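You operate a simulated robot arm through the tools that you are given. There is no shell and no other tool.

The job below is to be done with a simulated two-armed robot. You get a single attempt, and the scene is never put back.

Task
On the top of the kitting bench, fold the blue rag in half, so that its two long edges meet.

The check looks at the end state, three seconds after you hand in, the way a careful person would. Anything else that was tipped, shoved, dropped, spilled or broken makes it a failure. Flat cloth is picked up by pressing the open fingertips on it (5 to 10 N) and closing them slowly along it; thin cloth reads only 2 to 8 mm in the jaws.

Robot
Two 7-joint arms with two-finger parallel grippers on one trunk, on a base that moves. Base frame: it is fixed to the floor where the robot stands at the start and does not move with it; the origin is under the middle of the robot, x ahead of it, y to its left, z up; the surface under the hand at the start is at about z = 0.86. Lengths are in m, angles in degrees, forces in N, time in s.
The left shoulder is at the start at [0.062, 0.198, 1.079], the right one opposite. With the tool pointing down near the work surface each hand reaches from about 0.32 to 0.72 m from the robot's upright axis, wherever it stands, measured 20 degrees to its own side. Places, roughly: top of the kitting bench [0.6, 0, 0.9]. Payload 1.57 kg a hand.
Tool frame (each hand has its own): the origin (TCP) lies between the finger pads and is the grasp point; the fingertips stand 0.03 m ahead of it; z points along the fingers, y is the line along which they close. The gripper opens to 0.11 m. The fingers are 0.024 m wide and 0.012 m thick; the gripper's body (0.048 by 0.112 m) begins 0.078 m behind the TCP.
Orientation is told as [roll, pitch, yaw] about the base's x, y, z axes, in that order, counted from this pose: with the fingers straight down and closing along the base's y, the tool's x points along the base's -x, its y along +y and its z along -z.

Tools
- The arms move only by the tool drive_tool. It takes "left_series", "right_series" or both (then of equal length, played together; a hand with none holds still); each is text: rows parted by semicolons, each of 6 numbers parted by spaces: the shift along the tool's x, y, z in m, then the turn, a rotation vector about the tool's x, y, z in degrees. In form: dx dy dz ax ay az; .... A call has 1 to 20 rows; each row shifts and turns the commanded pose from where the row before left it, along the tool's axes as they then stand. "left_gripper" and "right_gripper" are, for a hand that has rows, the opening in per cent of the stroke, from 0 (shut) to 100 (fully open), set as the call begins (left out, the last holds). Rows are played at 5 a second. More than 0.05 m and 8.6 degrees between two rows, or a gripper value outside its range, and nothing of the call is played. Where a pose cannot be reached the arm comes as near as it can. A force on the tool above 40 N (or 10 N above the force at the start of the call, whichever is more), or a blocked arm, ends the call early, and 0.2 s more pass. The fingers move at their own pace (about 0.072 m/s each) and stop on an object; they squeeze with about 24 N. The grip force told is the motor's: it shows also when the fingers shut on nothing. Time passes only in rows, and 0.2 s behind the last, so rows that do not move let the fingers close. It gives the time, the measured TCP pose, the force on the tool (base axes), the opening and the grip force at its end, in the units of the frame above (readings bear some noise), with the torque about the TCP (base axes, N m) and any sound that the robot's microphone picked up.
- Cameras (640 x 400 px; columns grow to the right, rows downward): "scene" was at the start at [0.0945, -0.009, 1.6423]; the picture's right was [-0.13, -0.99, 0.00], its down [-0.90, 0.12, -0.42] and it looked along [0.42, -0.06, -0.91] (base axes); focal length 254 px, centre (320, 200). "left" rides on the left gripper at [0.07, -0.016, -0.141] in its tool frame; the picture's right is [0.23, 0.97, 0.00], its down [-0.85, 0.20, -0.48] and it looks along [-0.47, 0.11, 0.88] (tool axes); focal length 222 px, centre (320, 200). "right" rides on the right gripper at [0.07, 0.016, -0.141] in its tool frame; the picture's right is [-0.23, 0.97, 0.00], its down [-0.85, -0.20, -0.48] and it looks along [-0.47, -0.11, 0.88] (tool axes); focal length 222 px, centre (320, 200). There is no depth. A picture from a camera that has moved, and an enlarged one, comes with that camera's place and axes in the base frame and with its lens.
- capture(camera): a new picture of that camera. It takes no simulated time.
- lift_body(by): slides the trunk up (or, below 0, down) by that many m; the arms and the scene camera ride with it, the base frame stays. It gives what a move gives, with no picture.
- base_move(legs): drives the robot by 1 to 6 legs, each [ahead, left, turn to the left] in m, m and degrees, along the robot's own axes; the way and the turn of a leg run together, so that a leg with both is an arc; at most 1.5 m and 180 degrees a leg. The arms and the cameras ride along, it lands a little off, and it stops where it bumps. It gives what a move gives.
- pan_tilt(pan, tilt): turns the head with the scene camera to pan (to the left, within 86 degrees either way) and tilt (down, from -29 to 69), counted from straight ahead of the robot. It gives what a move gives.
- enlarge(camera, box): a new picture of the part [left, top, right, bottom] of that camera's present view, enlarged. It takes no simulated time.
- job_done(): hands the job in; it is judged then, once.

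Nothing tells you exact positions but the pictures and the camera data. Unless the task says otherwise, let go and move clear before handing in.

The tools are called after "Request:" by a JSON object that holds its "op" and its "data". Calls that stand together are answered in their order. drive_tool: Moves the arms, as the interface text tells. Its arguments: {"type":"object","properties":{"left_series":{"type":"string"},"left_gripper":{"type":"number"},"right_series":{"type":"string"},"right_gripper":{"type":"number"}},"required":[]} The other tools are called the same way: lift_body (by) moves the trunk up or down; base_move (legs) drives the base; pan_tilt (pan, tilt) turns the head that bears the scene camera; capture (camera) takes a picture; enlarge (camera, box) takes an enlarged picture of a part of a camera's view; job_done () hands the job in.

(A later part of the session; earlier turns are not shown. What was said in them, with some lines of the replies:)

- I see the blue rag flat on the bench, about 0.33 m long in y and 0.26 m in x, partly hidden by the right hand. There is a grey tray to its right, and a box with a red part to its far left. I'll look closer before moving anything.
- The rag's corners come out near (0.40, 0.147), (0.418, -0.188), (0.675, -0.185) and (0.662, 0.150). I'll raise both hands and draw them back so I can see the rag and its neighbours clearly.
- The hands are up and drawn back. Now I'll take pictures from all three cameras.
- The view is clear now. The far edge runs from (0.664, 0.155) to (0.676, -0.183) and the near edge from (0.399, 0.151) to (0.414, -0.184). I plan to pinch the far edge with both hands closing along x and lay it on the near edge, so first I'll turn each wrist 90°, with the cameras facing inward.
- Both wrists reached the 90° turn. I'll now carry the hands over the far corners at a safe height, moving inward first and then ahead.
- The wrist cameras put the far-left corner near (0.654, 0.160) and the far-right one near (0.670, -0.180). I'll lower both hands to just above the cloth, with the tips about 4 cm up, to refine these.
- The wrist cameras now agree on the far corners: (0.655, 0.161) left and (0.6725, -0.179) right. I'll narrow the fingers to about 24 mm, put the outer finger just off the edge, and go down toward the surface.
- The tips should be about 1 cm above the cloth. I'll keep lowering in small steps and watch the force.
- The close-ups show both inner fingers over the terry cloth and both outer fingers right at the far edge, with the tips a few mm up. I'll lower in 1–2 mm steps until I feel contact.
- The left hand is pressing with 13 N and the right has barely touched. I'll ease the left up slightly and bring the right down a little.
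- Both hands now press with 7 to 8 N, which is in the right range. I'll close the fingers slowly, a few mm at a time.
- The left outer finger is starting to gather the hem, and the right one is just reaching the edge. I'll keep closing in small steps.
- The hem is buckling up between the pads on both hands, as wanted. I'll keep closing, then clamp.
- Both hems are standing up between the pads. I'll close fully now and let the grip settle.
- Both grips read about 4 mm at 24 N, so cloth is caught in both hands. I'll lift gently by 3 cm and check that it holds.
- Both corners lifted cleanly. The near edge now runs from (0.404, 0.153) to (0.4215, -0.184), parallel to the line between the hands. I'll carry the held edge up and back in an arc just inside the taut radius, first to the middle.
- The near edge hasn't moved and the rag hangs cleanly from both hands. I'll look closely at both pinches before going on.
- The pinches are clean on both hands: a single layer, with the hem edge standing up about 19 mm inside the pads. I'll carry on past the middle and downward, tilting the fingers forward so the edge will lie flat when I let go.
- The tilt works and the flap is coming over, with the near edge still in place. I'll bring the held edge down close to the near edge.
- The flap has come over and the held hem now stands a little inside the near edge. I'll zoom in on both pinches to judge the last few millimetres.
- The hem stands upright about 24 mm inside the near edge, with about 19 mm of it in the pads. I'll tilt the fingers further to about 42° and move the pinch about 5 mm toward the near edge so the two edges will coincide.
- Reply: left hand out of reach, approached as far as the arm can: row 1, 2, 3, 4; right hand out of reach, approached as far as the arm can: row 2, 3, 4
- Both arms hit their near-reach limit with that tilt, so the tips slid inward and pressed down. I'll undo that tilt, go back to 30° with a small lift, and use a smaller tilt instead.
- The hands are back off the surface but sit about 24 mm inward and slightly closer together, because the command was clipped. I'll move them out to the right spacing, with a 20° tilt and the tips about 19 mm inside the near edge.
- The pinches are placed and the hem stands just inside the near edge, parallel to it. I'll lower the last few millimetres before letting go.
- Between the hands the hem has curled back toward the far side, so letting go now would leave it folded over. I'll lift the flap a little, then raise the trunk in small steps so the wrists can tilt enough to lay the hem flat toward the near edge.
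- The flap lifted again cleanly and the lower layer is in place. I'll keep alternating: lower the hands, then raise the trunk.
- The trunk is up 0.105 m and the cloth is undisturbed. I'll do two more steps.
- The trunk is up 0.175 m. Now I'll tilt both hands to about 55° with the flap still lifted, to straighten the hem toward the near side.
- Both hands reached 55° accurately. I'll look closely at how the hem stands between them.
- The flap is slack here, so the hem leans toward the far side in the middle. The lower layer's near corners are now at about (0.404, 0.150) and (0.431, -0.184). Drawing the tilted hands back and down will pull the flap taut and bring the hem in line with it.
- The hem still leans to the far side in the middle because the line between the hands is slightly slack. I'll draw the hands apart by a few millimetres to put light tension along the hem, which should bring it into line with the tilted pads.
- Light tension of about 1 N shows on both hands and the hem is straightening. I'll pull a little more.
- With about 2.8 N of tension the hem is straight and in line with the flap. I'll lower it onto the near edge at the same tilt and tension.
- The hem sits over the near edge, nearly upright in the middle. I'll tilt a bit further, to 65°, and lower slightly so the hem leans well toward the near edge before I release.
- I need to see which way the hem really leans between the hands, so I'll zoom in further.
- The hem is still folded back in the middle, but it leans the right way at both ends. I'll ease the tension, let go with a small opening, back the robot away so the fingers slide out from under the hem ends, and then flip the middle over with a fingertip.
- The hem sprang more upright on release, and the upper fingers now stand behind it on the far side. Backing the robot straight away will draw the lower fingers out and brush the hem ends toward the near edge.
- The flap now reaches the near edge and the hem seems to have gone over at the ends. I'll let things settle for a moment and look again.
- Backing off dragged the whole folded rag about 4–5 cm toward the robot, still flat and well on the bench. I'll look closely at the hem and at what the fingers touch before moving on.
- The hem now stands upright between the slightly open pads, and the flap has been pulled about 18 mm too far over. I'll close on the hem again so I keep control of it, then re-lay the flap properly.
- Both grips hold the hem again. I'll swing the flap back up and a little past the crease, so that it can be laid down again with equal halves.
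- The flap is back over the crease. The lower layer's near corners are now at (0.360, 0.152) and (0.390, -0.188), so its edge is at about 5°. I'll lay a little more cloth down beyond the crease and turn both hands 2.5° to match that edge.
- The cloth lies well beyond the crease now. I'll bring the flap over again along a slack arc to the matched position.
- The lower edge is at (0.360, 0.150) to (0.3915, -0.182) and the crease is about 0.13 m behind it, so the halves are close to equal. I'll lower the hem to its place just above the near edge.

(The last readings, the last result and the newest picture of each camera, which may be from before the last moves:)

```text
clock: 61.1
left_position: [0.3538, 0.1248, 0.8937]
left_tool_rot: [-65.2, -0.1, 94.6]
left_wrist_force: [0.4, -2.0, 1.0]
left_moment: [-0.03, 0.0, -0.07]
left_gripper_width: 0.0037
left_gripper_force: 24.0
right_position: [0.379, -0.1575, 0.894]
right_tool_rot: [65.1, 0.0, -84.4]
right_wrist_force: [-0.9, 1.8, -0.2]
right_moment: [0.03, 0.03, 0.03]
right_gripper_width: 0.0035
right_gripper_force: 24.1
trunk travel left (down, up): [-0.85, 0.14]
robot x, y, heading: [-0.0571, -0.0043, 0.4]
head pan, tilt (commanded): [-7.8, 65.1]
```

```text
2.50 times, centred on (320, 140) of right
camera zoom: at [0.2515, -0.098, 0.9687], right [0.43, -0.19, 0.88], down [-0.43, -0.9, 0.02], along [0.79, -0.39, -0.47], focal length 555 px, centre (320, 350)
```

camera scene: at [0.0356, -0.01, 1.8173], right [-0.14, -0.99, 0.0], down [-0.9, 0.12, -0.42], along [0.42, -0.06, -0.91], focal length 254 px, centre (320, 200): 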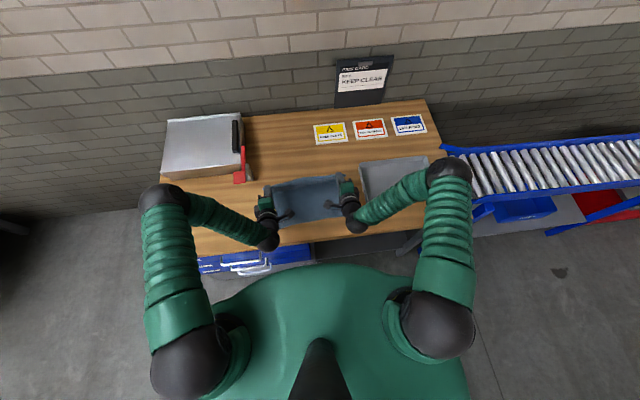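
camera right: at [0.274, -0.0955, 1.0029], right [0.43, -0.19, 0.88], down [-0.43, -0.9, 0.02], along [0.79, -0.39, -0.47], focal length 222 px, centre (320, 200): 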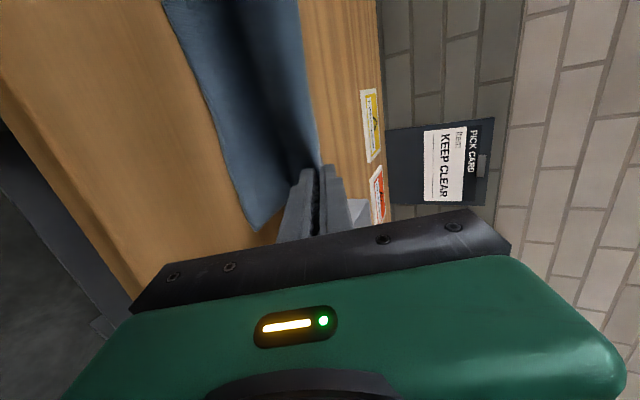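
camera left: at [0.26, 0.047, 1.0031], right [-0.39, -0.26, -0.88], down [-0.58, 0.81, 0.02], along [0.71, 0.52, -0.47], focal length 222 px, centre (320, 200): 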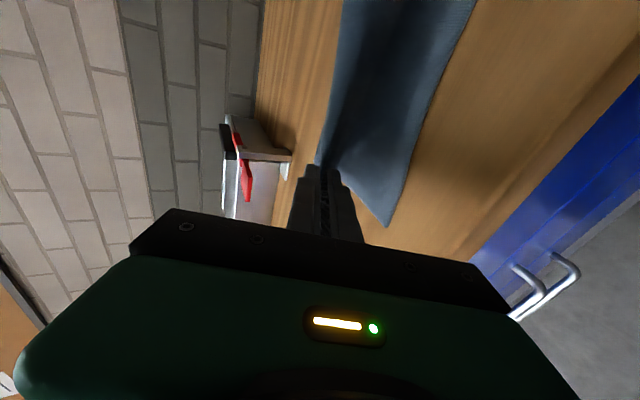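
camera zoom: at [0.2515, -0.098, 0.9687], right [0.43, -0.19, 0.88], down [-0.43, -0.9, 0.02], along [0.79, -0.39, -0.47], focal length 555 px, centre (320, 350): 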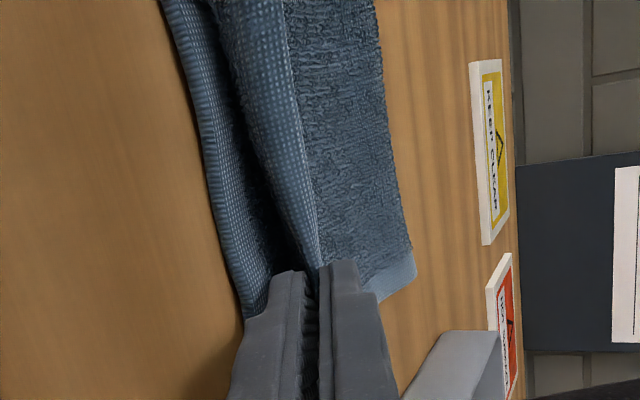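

The flap edge is placed about 19 mm inside the near edge, ready to lie flat onto it. I'll ease the tension, open the fingers and raise slightly, and then slide the hands out sideways so nothing drags the rag.

Request:
{"op": "drive_tool", "data": {"left_series": "0.001 0 0 0 0 0; 0.001 0 0 0 0 0; 0 0 0 0 0 0", "right_series": "0.001 0 0 0 0 0; 0.001 0 0 0 0 0; 0 0 0 0 0 0"}}

Request:
{"op": "drive_tool", "data": {"left_series": "0 -0.0015 -0.0007 0 0 0; 0 -0.0015 -0.0007 0 0 0; 0 -0.0008 -0.0004 0 0 0; 0 0 0 0 0 0; 0 0 0 0 0 0", "right_series": "0 0.0015 -0.0007 0 0 0; 0 0.0015 -0.0007 0 0 0; 0 0.0008 -0.0004 0 0 0; 0 0 0 0 0 0; 0 0 0 0 0 0", "left_gripper": 13, "right_gripper": 13}}

Request:
{"op": "enlarge", "data": {"camera": "scene", "box": [250, 175, 370, 245]}}

Request:
{"op": "enlarge", "data": {"camera": "left", "box": [250, 60, 410, 220]}}

Request:
{"op": "enlarge", "data": {"camera": "right", "box": [240, 60, 400, 220]}}

```text
clock: 61.9
left_position: [0.3532, 0.124, 0.8942]
left_tool_rot: [-65.2, 0.1, 94.5]
left_wrist_force: [0.1, -0.4, 0.2]
left_moment: [-0.02, 0.0, -0.01]
left_gripper_width: 0.0037
left_gripper_force: 24.5
right_position: [0.3793, -0.1556, 0.8935]
right_tool_rot: [65.1, 0.0, -84.4]
right_wrist_force: [1.0, -0.2, 0.7]
right_moment: [-0.01, 0.02, 0.0]
right_gripper_width: 0.0041
right_gripper_force: 23.5
trunk travel left (down, up): [-0.85, 0.14]
robot x, y, heading: [-0.0602, 0.0004, 0.3]
head pan, tilt (commanded): [-7.8, 65.1]
```

```text
clock: 63.1
left_position: [0.3524, 0.1238, 0.8978]
left_tool_rot: [-65.2, 0.0, 94.5]
left_wrist_force: [-0.7, 0.0, 0.0]
left_moment: [-0.03, 0.0, 0.02]
left_gripper_width: 0.0146
left_gripper_force: 0.1
right_position: [0.379, -0.1541, 0.8955]
right_tool_rot: [65.1, 0.0, -84.5]
right_wrist_force: [-0.2, 0.4, -0.7]
right_moment: [0.0, -0.01, -0.01]
right_gripper_width: 0.0143
right_gripper_force: 0.1
trunk travel left (down, up): [-0.85, 0.14]
robot x, y, heading: [-0.0616, -0.0009, -0.1]
head pan, tilt (commanded): [-7.8, 65.1]
```

```text
5.33 times, centred on (310, 210) of scene
camera zoom: at [0.0347, -0.0104, 1.8173], right [-0.14, -0.99, 0.0], down [-0.9, 0.12, -0.42], along [0.42, -0.06, -0.91], focal length 1354 px, centre (373, 147)
```

zoom: 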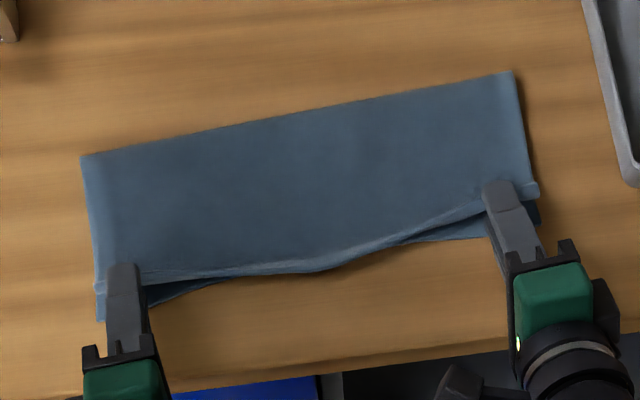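

```text
2.50 times, centred on (330, 140) of left
camera zoom: at [0.2385, 0.0448, 0.9713], right [-0.39, -0.26, -0.88], down [-0.58, 0.81, 0.02], along [0.71, 0.52, -0.47], focal length 555 px, centre (295, 350)
```

zoom: 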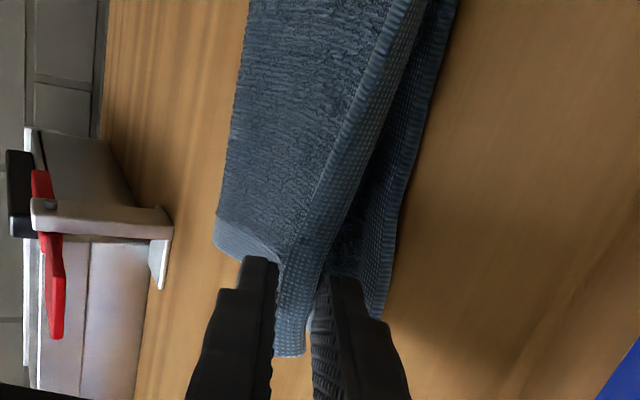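

```text
2.50 times, centred on (320, 140) of right
camera zoom: at [0.2525, -0.0952, 0.9727], right [0.43, -0.19, 0.88], down [-0.43, -0.9, 0.02], along [0.79, -0.39, -0.47], focal length 555 px, centre (320, 350)
```

zoom: 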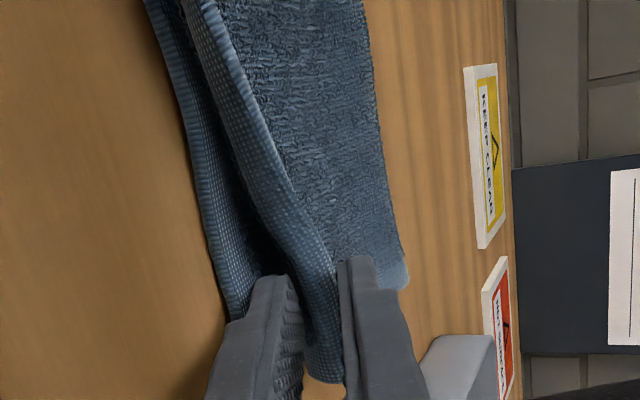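

As hoped, the hem in the middle has sprung over and lies on the near edge. Only the ends are still held up by the fingers, so I'll slide both hands out sideways, evenly.

Request:
{"op": "drive_tool", "data": {"left_series": "-0.008 0 0 0 0 0; -0.008 0 0 0 0 0; -0.008 0 0 0 0 0; -0.008 0 0 0 0 0; -0.008 0 0 0 0 0; -0.008 0 0 0 0 0; -0.008 0 0 0 0 0; -0.008 0 0 0 0 0; 0 0 0 0 0 0; 0 0 0 0 0 0", "right_series": "-0.008 0 0 0 0 0; -0.008 0 0 0 0 0; -0.008 0 0 0 0 0; -0.008 0 0 0 0 0; -0.008 0 0 0 0 0; -0.008 0 0 0 0 0; -0.008 0 0 0 0 0; -0.008 0 0 0 0 0; 0 0 0 0 0 0; 0 0 0 0 0 0"}}

Request:
{"op": "enlarge", "data": {"camera": "scene", "box": [240, 165, 380, 255]}}

Request:
{"op": "capture", "data": {"camera": "left"}}

Request:
{"op": "capture", "data": {"camera": "right"}}

```text
clock: 65.3
left_position: [0.3466, 0.1882, 0.8965]
left_tool_rot: [-65.1, 0.0, 94.5]
left_wrist_force: [-0.5, 0.1, 0.2]
left_moment: [-0.03, -0.01, 0.0]
left_gripper_width: 0.014
left_gripper_force: 0.1
right_position: [0.385, -0.218, 0.8976]
right_tool_rot: [65.1, 0.1, -84.5]
right_wrist_force: [0.4, 0.0, -0.2]
right_moment: [0.04, 0.0, 0.03]
right_gripper_width: 0.0145
right_gripper_force: 0.0
trunk travel left (down, up): [-0.85, 0.14]
robot x, y, heading: [-0.0613, -0.0008, 0.0]
head pan, tilt (commanded): [-7.8, 65.1]
```

```text
4.44 times, centred on (310, 210) of scene
camera zoom: at [0.0347, -0.0103, 1.8173], right [-0.14, -0.99, 0.0], down [-0.9, 0.12, -0.42], along [0.42, -0.06, -0.91], focal length 1129 px, centre (364, 156)
```

zoom: 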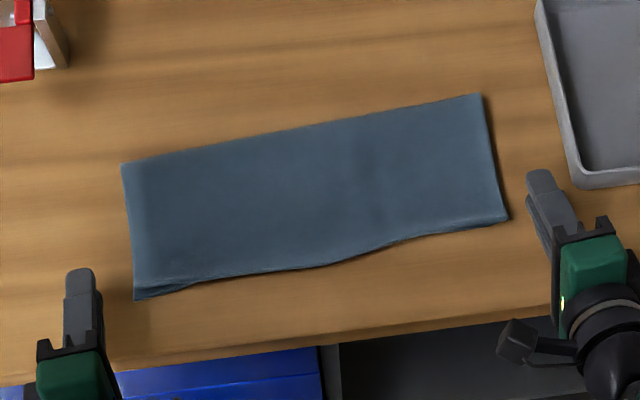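

```text
taken
camera left: at [0.2329, 0.1091, 0.9712], right [-0.39, -0.26, -0.88], down [-0.58, 0.81, 0.02], along [0.71, 0.52, -0.47], focal length 222 px, centre (320, 200)
```

left: 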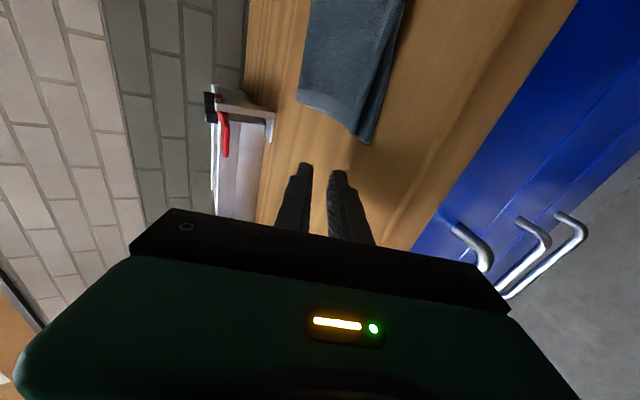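

```text
taken
camera right: at [0.2582, -0.1595, 0.9728], right [0.43, -0.19, 0.88], down [-0.43, -0.9, 0.02], along [0.79, -0.39, -0.47], focal length 222 px, centre (320, 200)
```

right: 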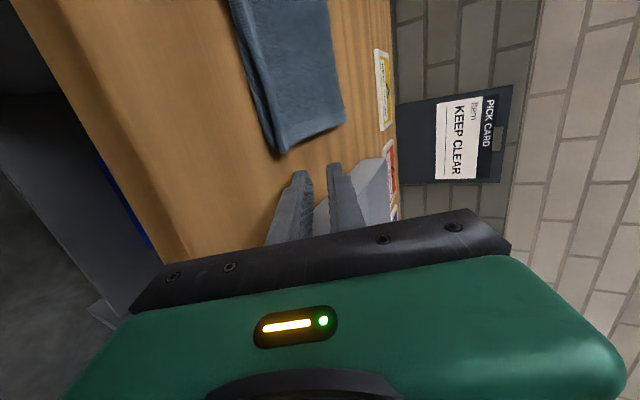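

The hem has dropped flat along the whole edge and the rag looks folded neatly in half. I'll check the near edge and corners up close.

Request:
{"op": "enlarge", "data": {"camera": "scene", "box": [262, 205, 312, 235]}}

Request:
{"op": "enlarge", "data": {"camera": "scene", "box": [305, 200, 355, 230]}}

Request:
{"op": "enlarge", "data": {"camera": "left", "box": [280, 0, 420, 160]}}

Request:
{"op": "enlarge", "data": {"camera": "right", "box": [220, 0, 360, 165]}}

```text
12.80 times, centred on (287, 220) of scene
camera zoom: at [0.0347, -0.0103, 1.8173], right [-0.14, -0.99, 0.0], down [-0.9, 0.12, -0.42], along [0.42, -0.06, -0.91], focal length 3251 px, centre (742, -56)
```

zoom: 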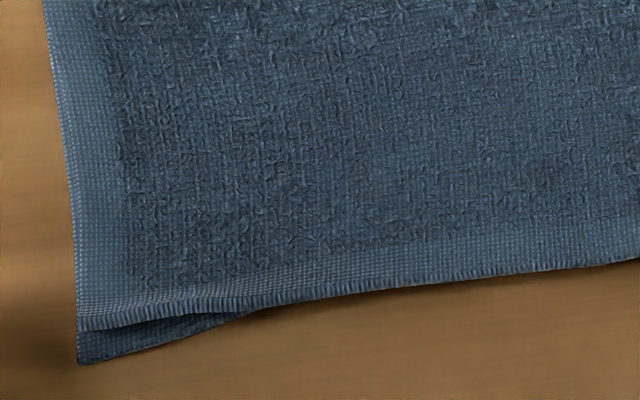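

```text
12.80 times, centred on (330, 215) of scene
camera zoom: at [0.0347, -0.0103, 1.8173], right [-0.14, -0.99, 0.0], down [-0.9, 0.12, -0.42], along [0.42, -0.06, -0.91], focal length 3251 px, centre (192, 8)
```

zoom: 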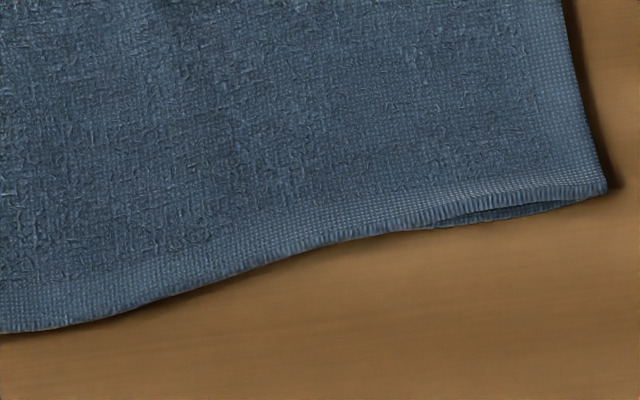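

```text
2.50 times, centred on (350, 80) of left
camera zoom: at [0.2329, 0.1091, 0.9712], right [-0.39, -0.26, -0.88], down [-0.58, 0.81, 0.02], along [0.71, 0.52, -0.47], focal length 555 px, centre (245, 500)
```

zoom: 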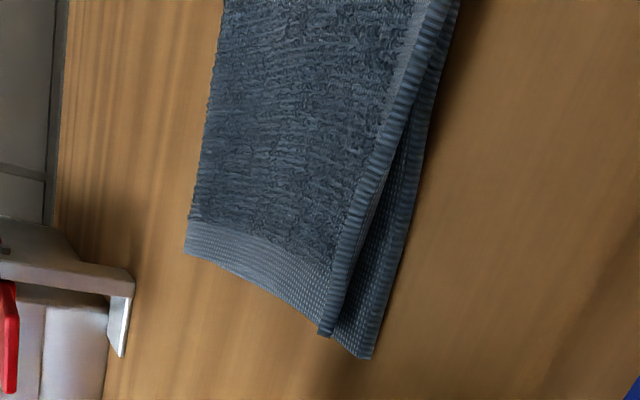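

```text
2.42 times, centred on (290, 82) of right
camera zoom: at [0.2582, -0.1595, 0.9728], right [0.43, -0.19, 0.88], down [-0.43, -0.9, 0.02], along [0.79, -0.39, -0.47], focal length 538 px, centre (393, 485)
```

zoom: 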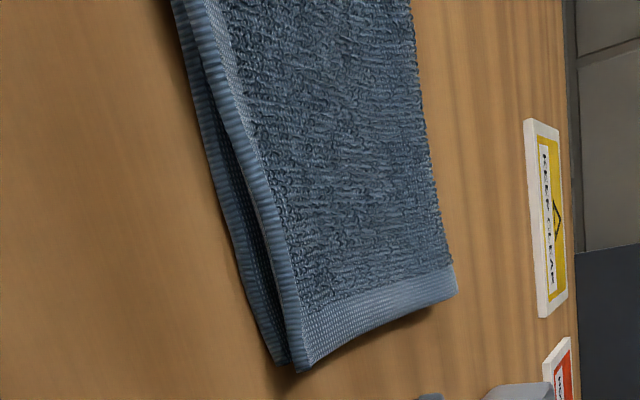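

The edges meet to within a few millimetres along most of the length, with about 9 mm of the lower layer showing at the left corner. Both hands are free of the cloth, so I'll lift them straight up and clear, then take a last look.

Request:
{"op": "drive_tool", "data": {"left_series": "-0.005 -0.0181 -0.0085 0 0 0; -0.005 -0.0181 -0.0085 0 0 0; 0 -0.0272 -0.0127 0 0 0; 0 -0.0272 -0.0127 0 0 0; 0 -0.0272 -0.0127 0 0 0; 0 0 0 0 0 0; 0 0 0 0 0 0", "right_series": "0 0.0181 -0.0085 0 0 0; 0 0.0181 -0.0085 0 0 0; 0 0.0272 -0.0127 0 0 0; 0 0.0272 -0.0127 0 0 0; 0 0.0272 -0.0127 0 0 0; 0 0 0 0 0 0; 0 0 0 0 0 0"}}

Request:
{"op": "capture", "data": {"camera": "scene"}}

Request:
{"op": "enlarge", "data": {"camera": "scene", "box": [250, 165, 370, 240]}}

Request:
{"op": "enlarge", "data": {"camera": "scene", "box": [262, 205, 312, 235]}}

Request:
{"op": "capture", "data": {"camera": "left"}}

Request:
{"op": "capture", "data": {"camera": "right"}}

```text
clock: 66.9
left_position: [0.3473, 0.197, 1.0281]
left_tool_rot: [-65.0, 0.0, 94.6]
left_wrist_force: [-0.2, 0.3, 0.5]
left_moment: [0.01, -0.02, -0.01]
left_gripper_width: 0.0142
left_gripper_force: 0.0
right_position: [0.3854, -0.2168, 1.0294]
right_tool_rot: [65.1, 0.0, -84.5]
right_wrist_force: [-0.4, 0.9, 0.4]
right_moment: [0.01, 0.01, 0.0]
right_gripper_width: 0.0144
right_gripper_force: 0.0
trunk travel left (down, up): [-0.85, 0.14]
robot x, y, heading: [-0.0626, 0.0003, 0.0]
head pan, tilt (commanded): [-7.8, 65.1]
```

```text
taken
camera scene: at [0.0351, -0.0102, 1.8173], right [-0.14, -0.99, 0.0], down [-0.9, 0.12, -0.42], along [0.42, -0.06, -0.91], focal length 254 px, centre (320, 200)
```

scene: 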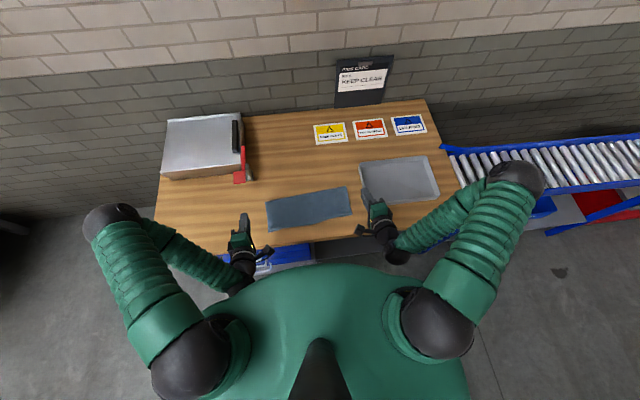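

```text
5.33 times, centred on (310, 202) of scene
camera zoom: at [0.0351, -0.0102, 1.8173], right [-0.14, -0.99, 0.0], down [-0.9, 0.12, -0.42], along [0.42, -0.06, -0.91], focal length 1354 px, centre (373, 187)
```

zoom: 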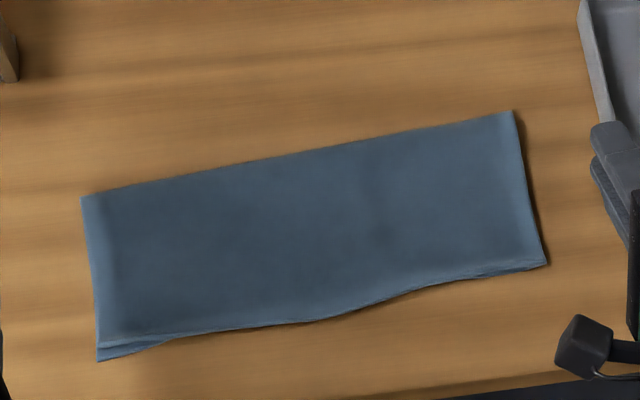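

```text
12.80 times, centred on (287, 220) of scene
camera zoom: at [0.0351, -0.0102, 1.8173], right [-0.14, -0.99, 0.0], down [-0.9, 0.12, -0.42], along [0.42, -0.06, -0.91], focal length 3251 px, centre (742, -56)
```

zoom: 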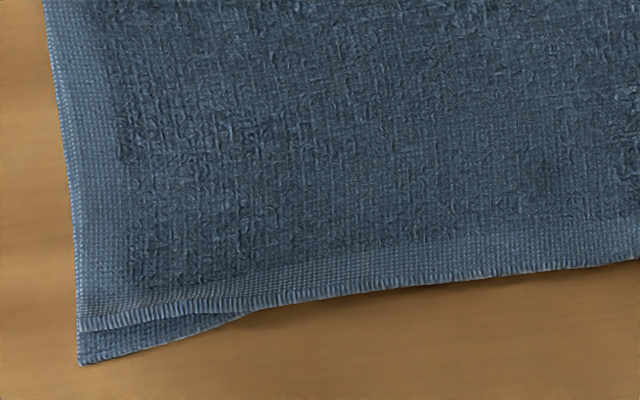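

```text
taken
camera left: at [0.2332, 0.1187, 1.1024], right [-0.39, -0.26, -0.88], down [-0.58, 0.81, 0.02], along [0.71, 0.52, -0.47], focal length 222 px, centre (320, 200)
```

left: 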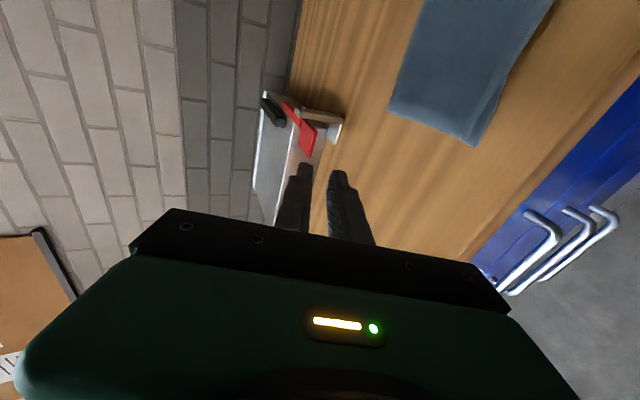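

```text
taken
camera right: at [0.2582, -0.1581, 1.1037], right [0.43, -0.19, 0.88], down [-0.43, -0.9, 0.02], along [0.79, -0.39, -0.47], focal length 222 px, centre (320, 200)
```

right: 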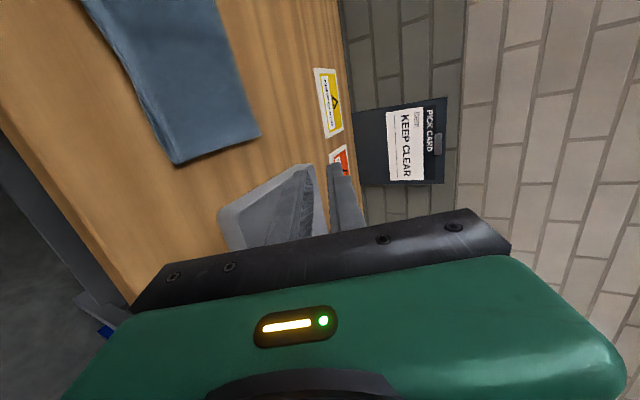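

The hands are clear and nothing else has moved. I'll check once more how the two edges lie along the middle and at the right end.

Request:
{"op": "enlarge", "data": {"camera": "right", "box": [80, 0, 270, 170]}}

Request:
{"op": "enlarge", "data": {"camera": "left", "box": [380, 0, 560, 150]}}

Request:
{"op": "enlarge", "data": {"camera": "scene", "box": [300, 202, 356, 232]}}

```text
2.35 times, centred on (175, 85) of right
camera zoom: at [0.2582, -0.1581, 1.1037], right [0.43, -0.19, 0.88], down [-0.43, -0.9, 0.02], along [0.79, -0.39, -0.47], focal length 523 px, centre (661, 471)
```

zoom: 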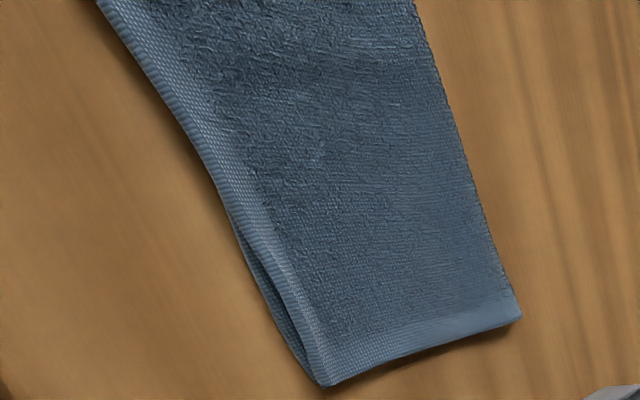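

```text
2.67 times, centred on (470, 75) of left
camera zoom: at [0.2332, 0.1187, 1.1024], right [-0.39, -0.26, -0.88], down [-0.58, 0.81, 0.02], along [0.71, 0.52, -0.47], focal length 592 px, centre (-80, 533)
```

zoom: 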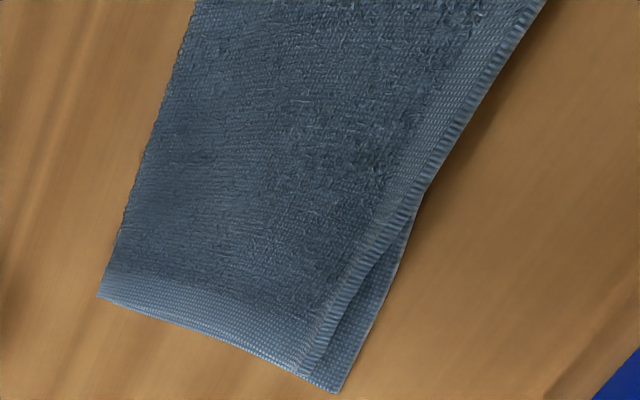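

```text
11.43 times, centred on (328, 217) of scene
camera zoom: at [0.0351, -0.0102, 1.8173], right [-0.14, -0.99, 0.0], down [-0.9, 0.12, -0.42], along [0.42, -0.06, -0.91], focal length 2902 px, centre (229, 6)
```

zoom: 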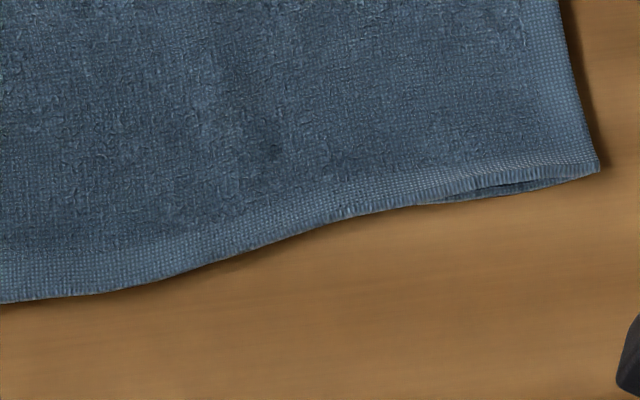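

The rag lies folded in half on the bench. Its two long edges meet within about a centimetre all along, the corners sit together, the hands are clear and nothing else was disturbed. I'm handing in.

Request:
{"op": "job_done", "data": {}}

```text
The job is handed in.
```

The blue rag is folded in half on the kitting bench, with its two long edges lying on each other. By my estimate from the pictures they match to within about 1 cm along the whole length.

- **Left corner:** about 1 cm of the lower layer shows.
- **Middle:** the top layer sticks out past the lower edge by roughly 1 cm.
- **Right corner:** the edges match to within a few millimetres.

My first try at letting go dragged the whole rag about 4–5 cm toward the robot, so it sits nearer the front of the bench than it started. I then gripped the edge again and re-laid the top half.

The hands are clear of the cloth. In the last pictures the tray, the cards and the box with the red part are where they were.
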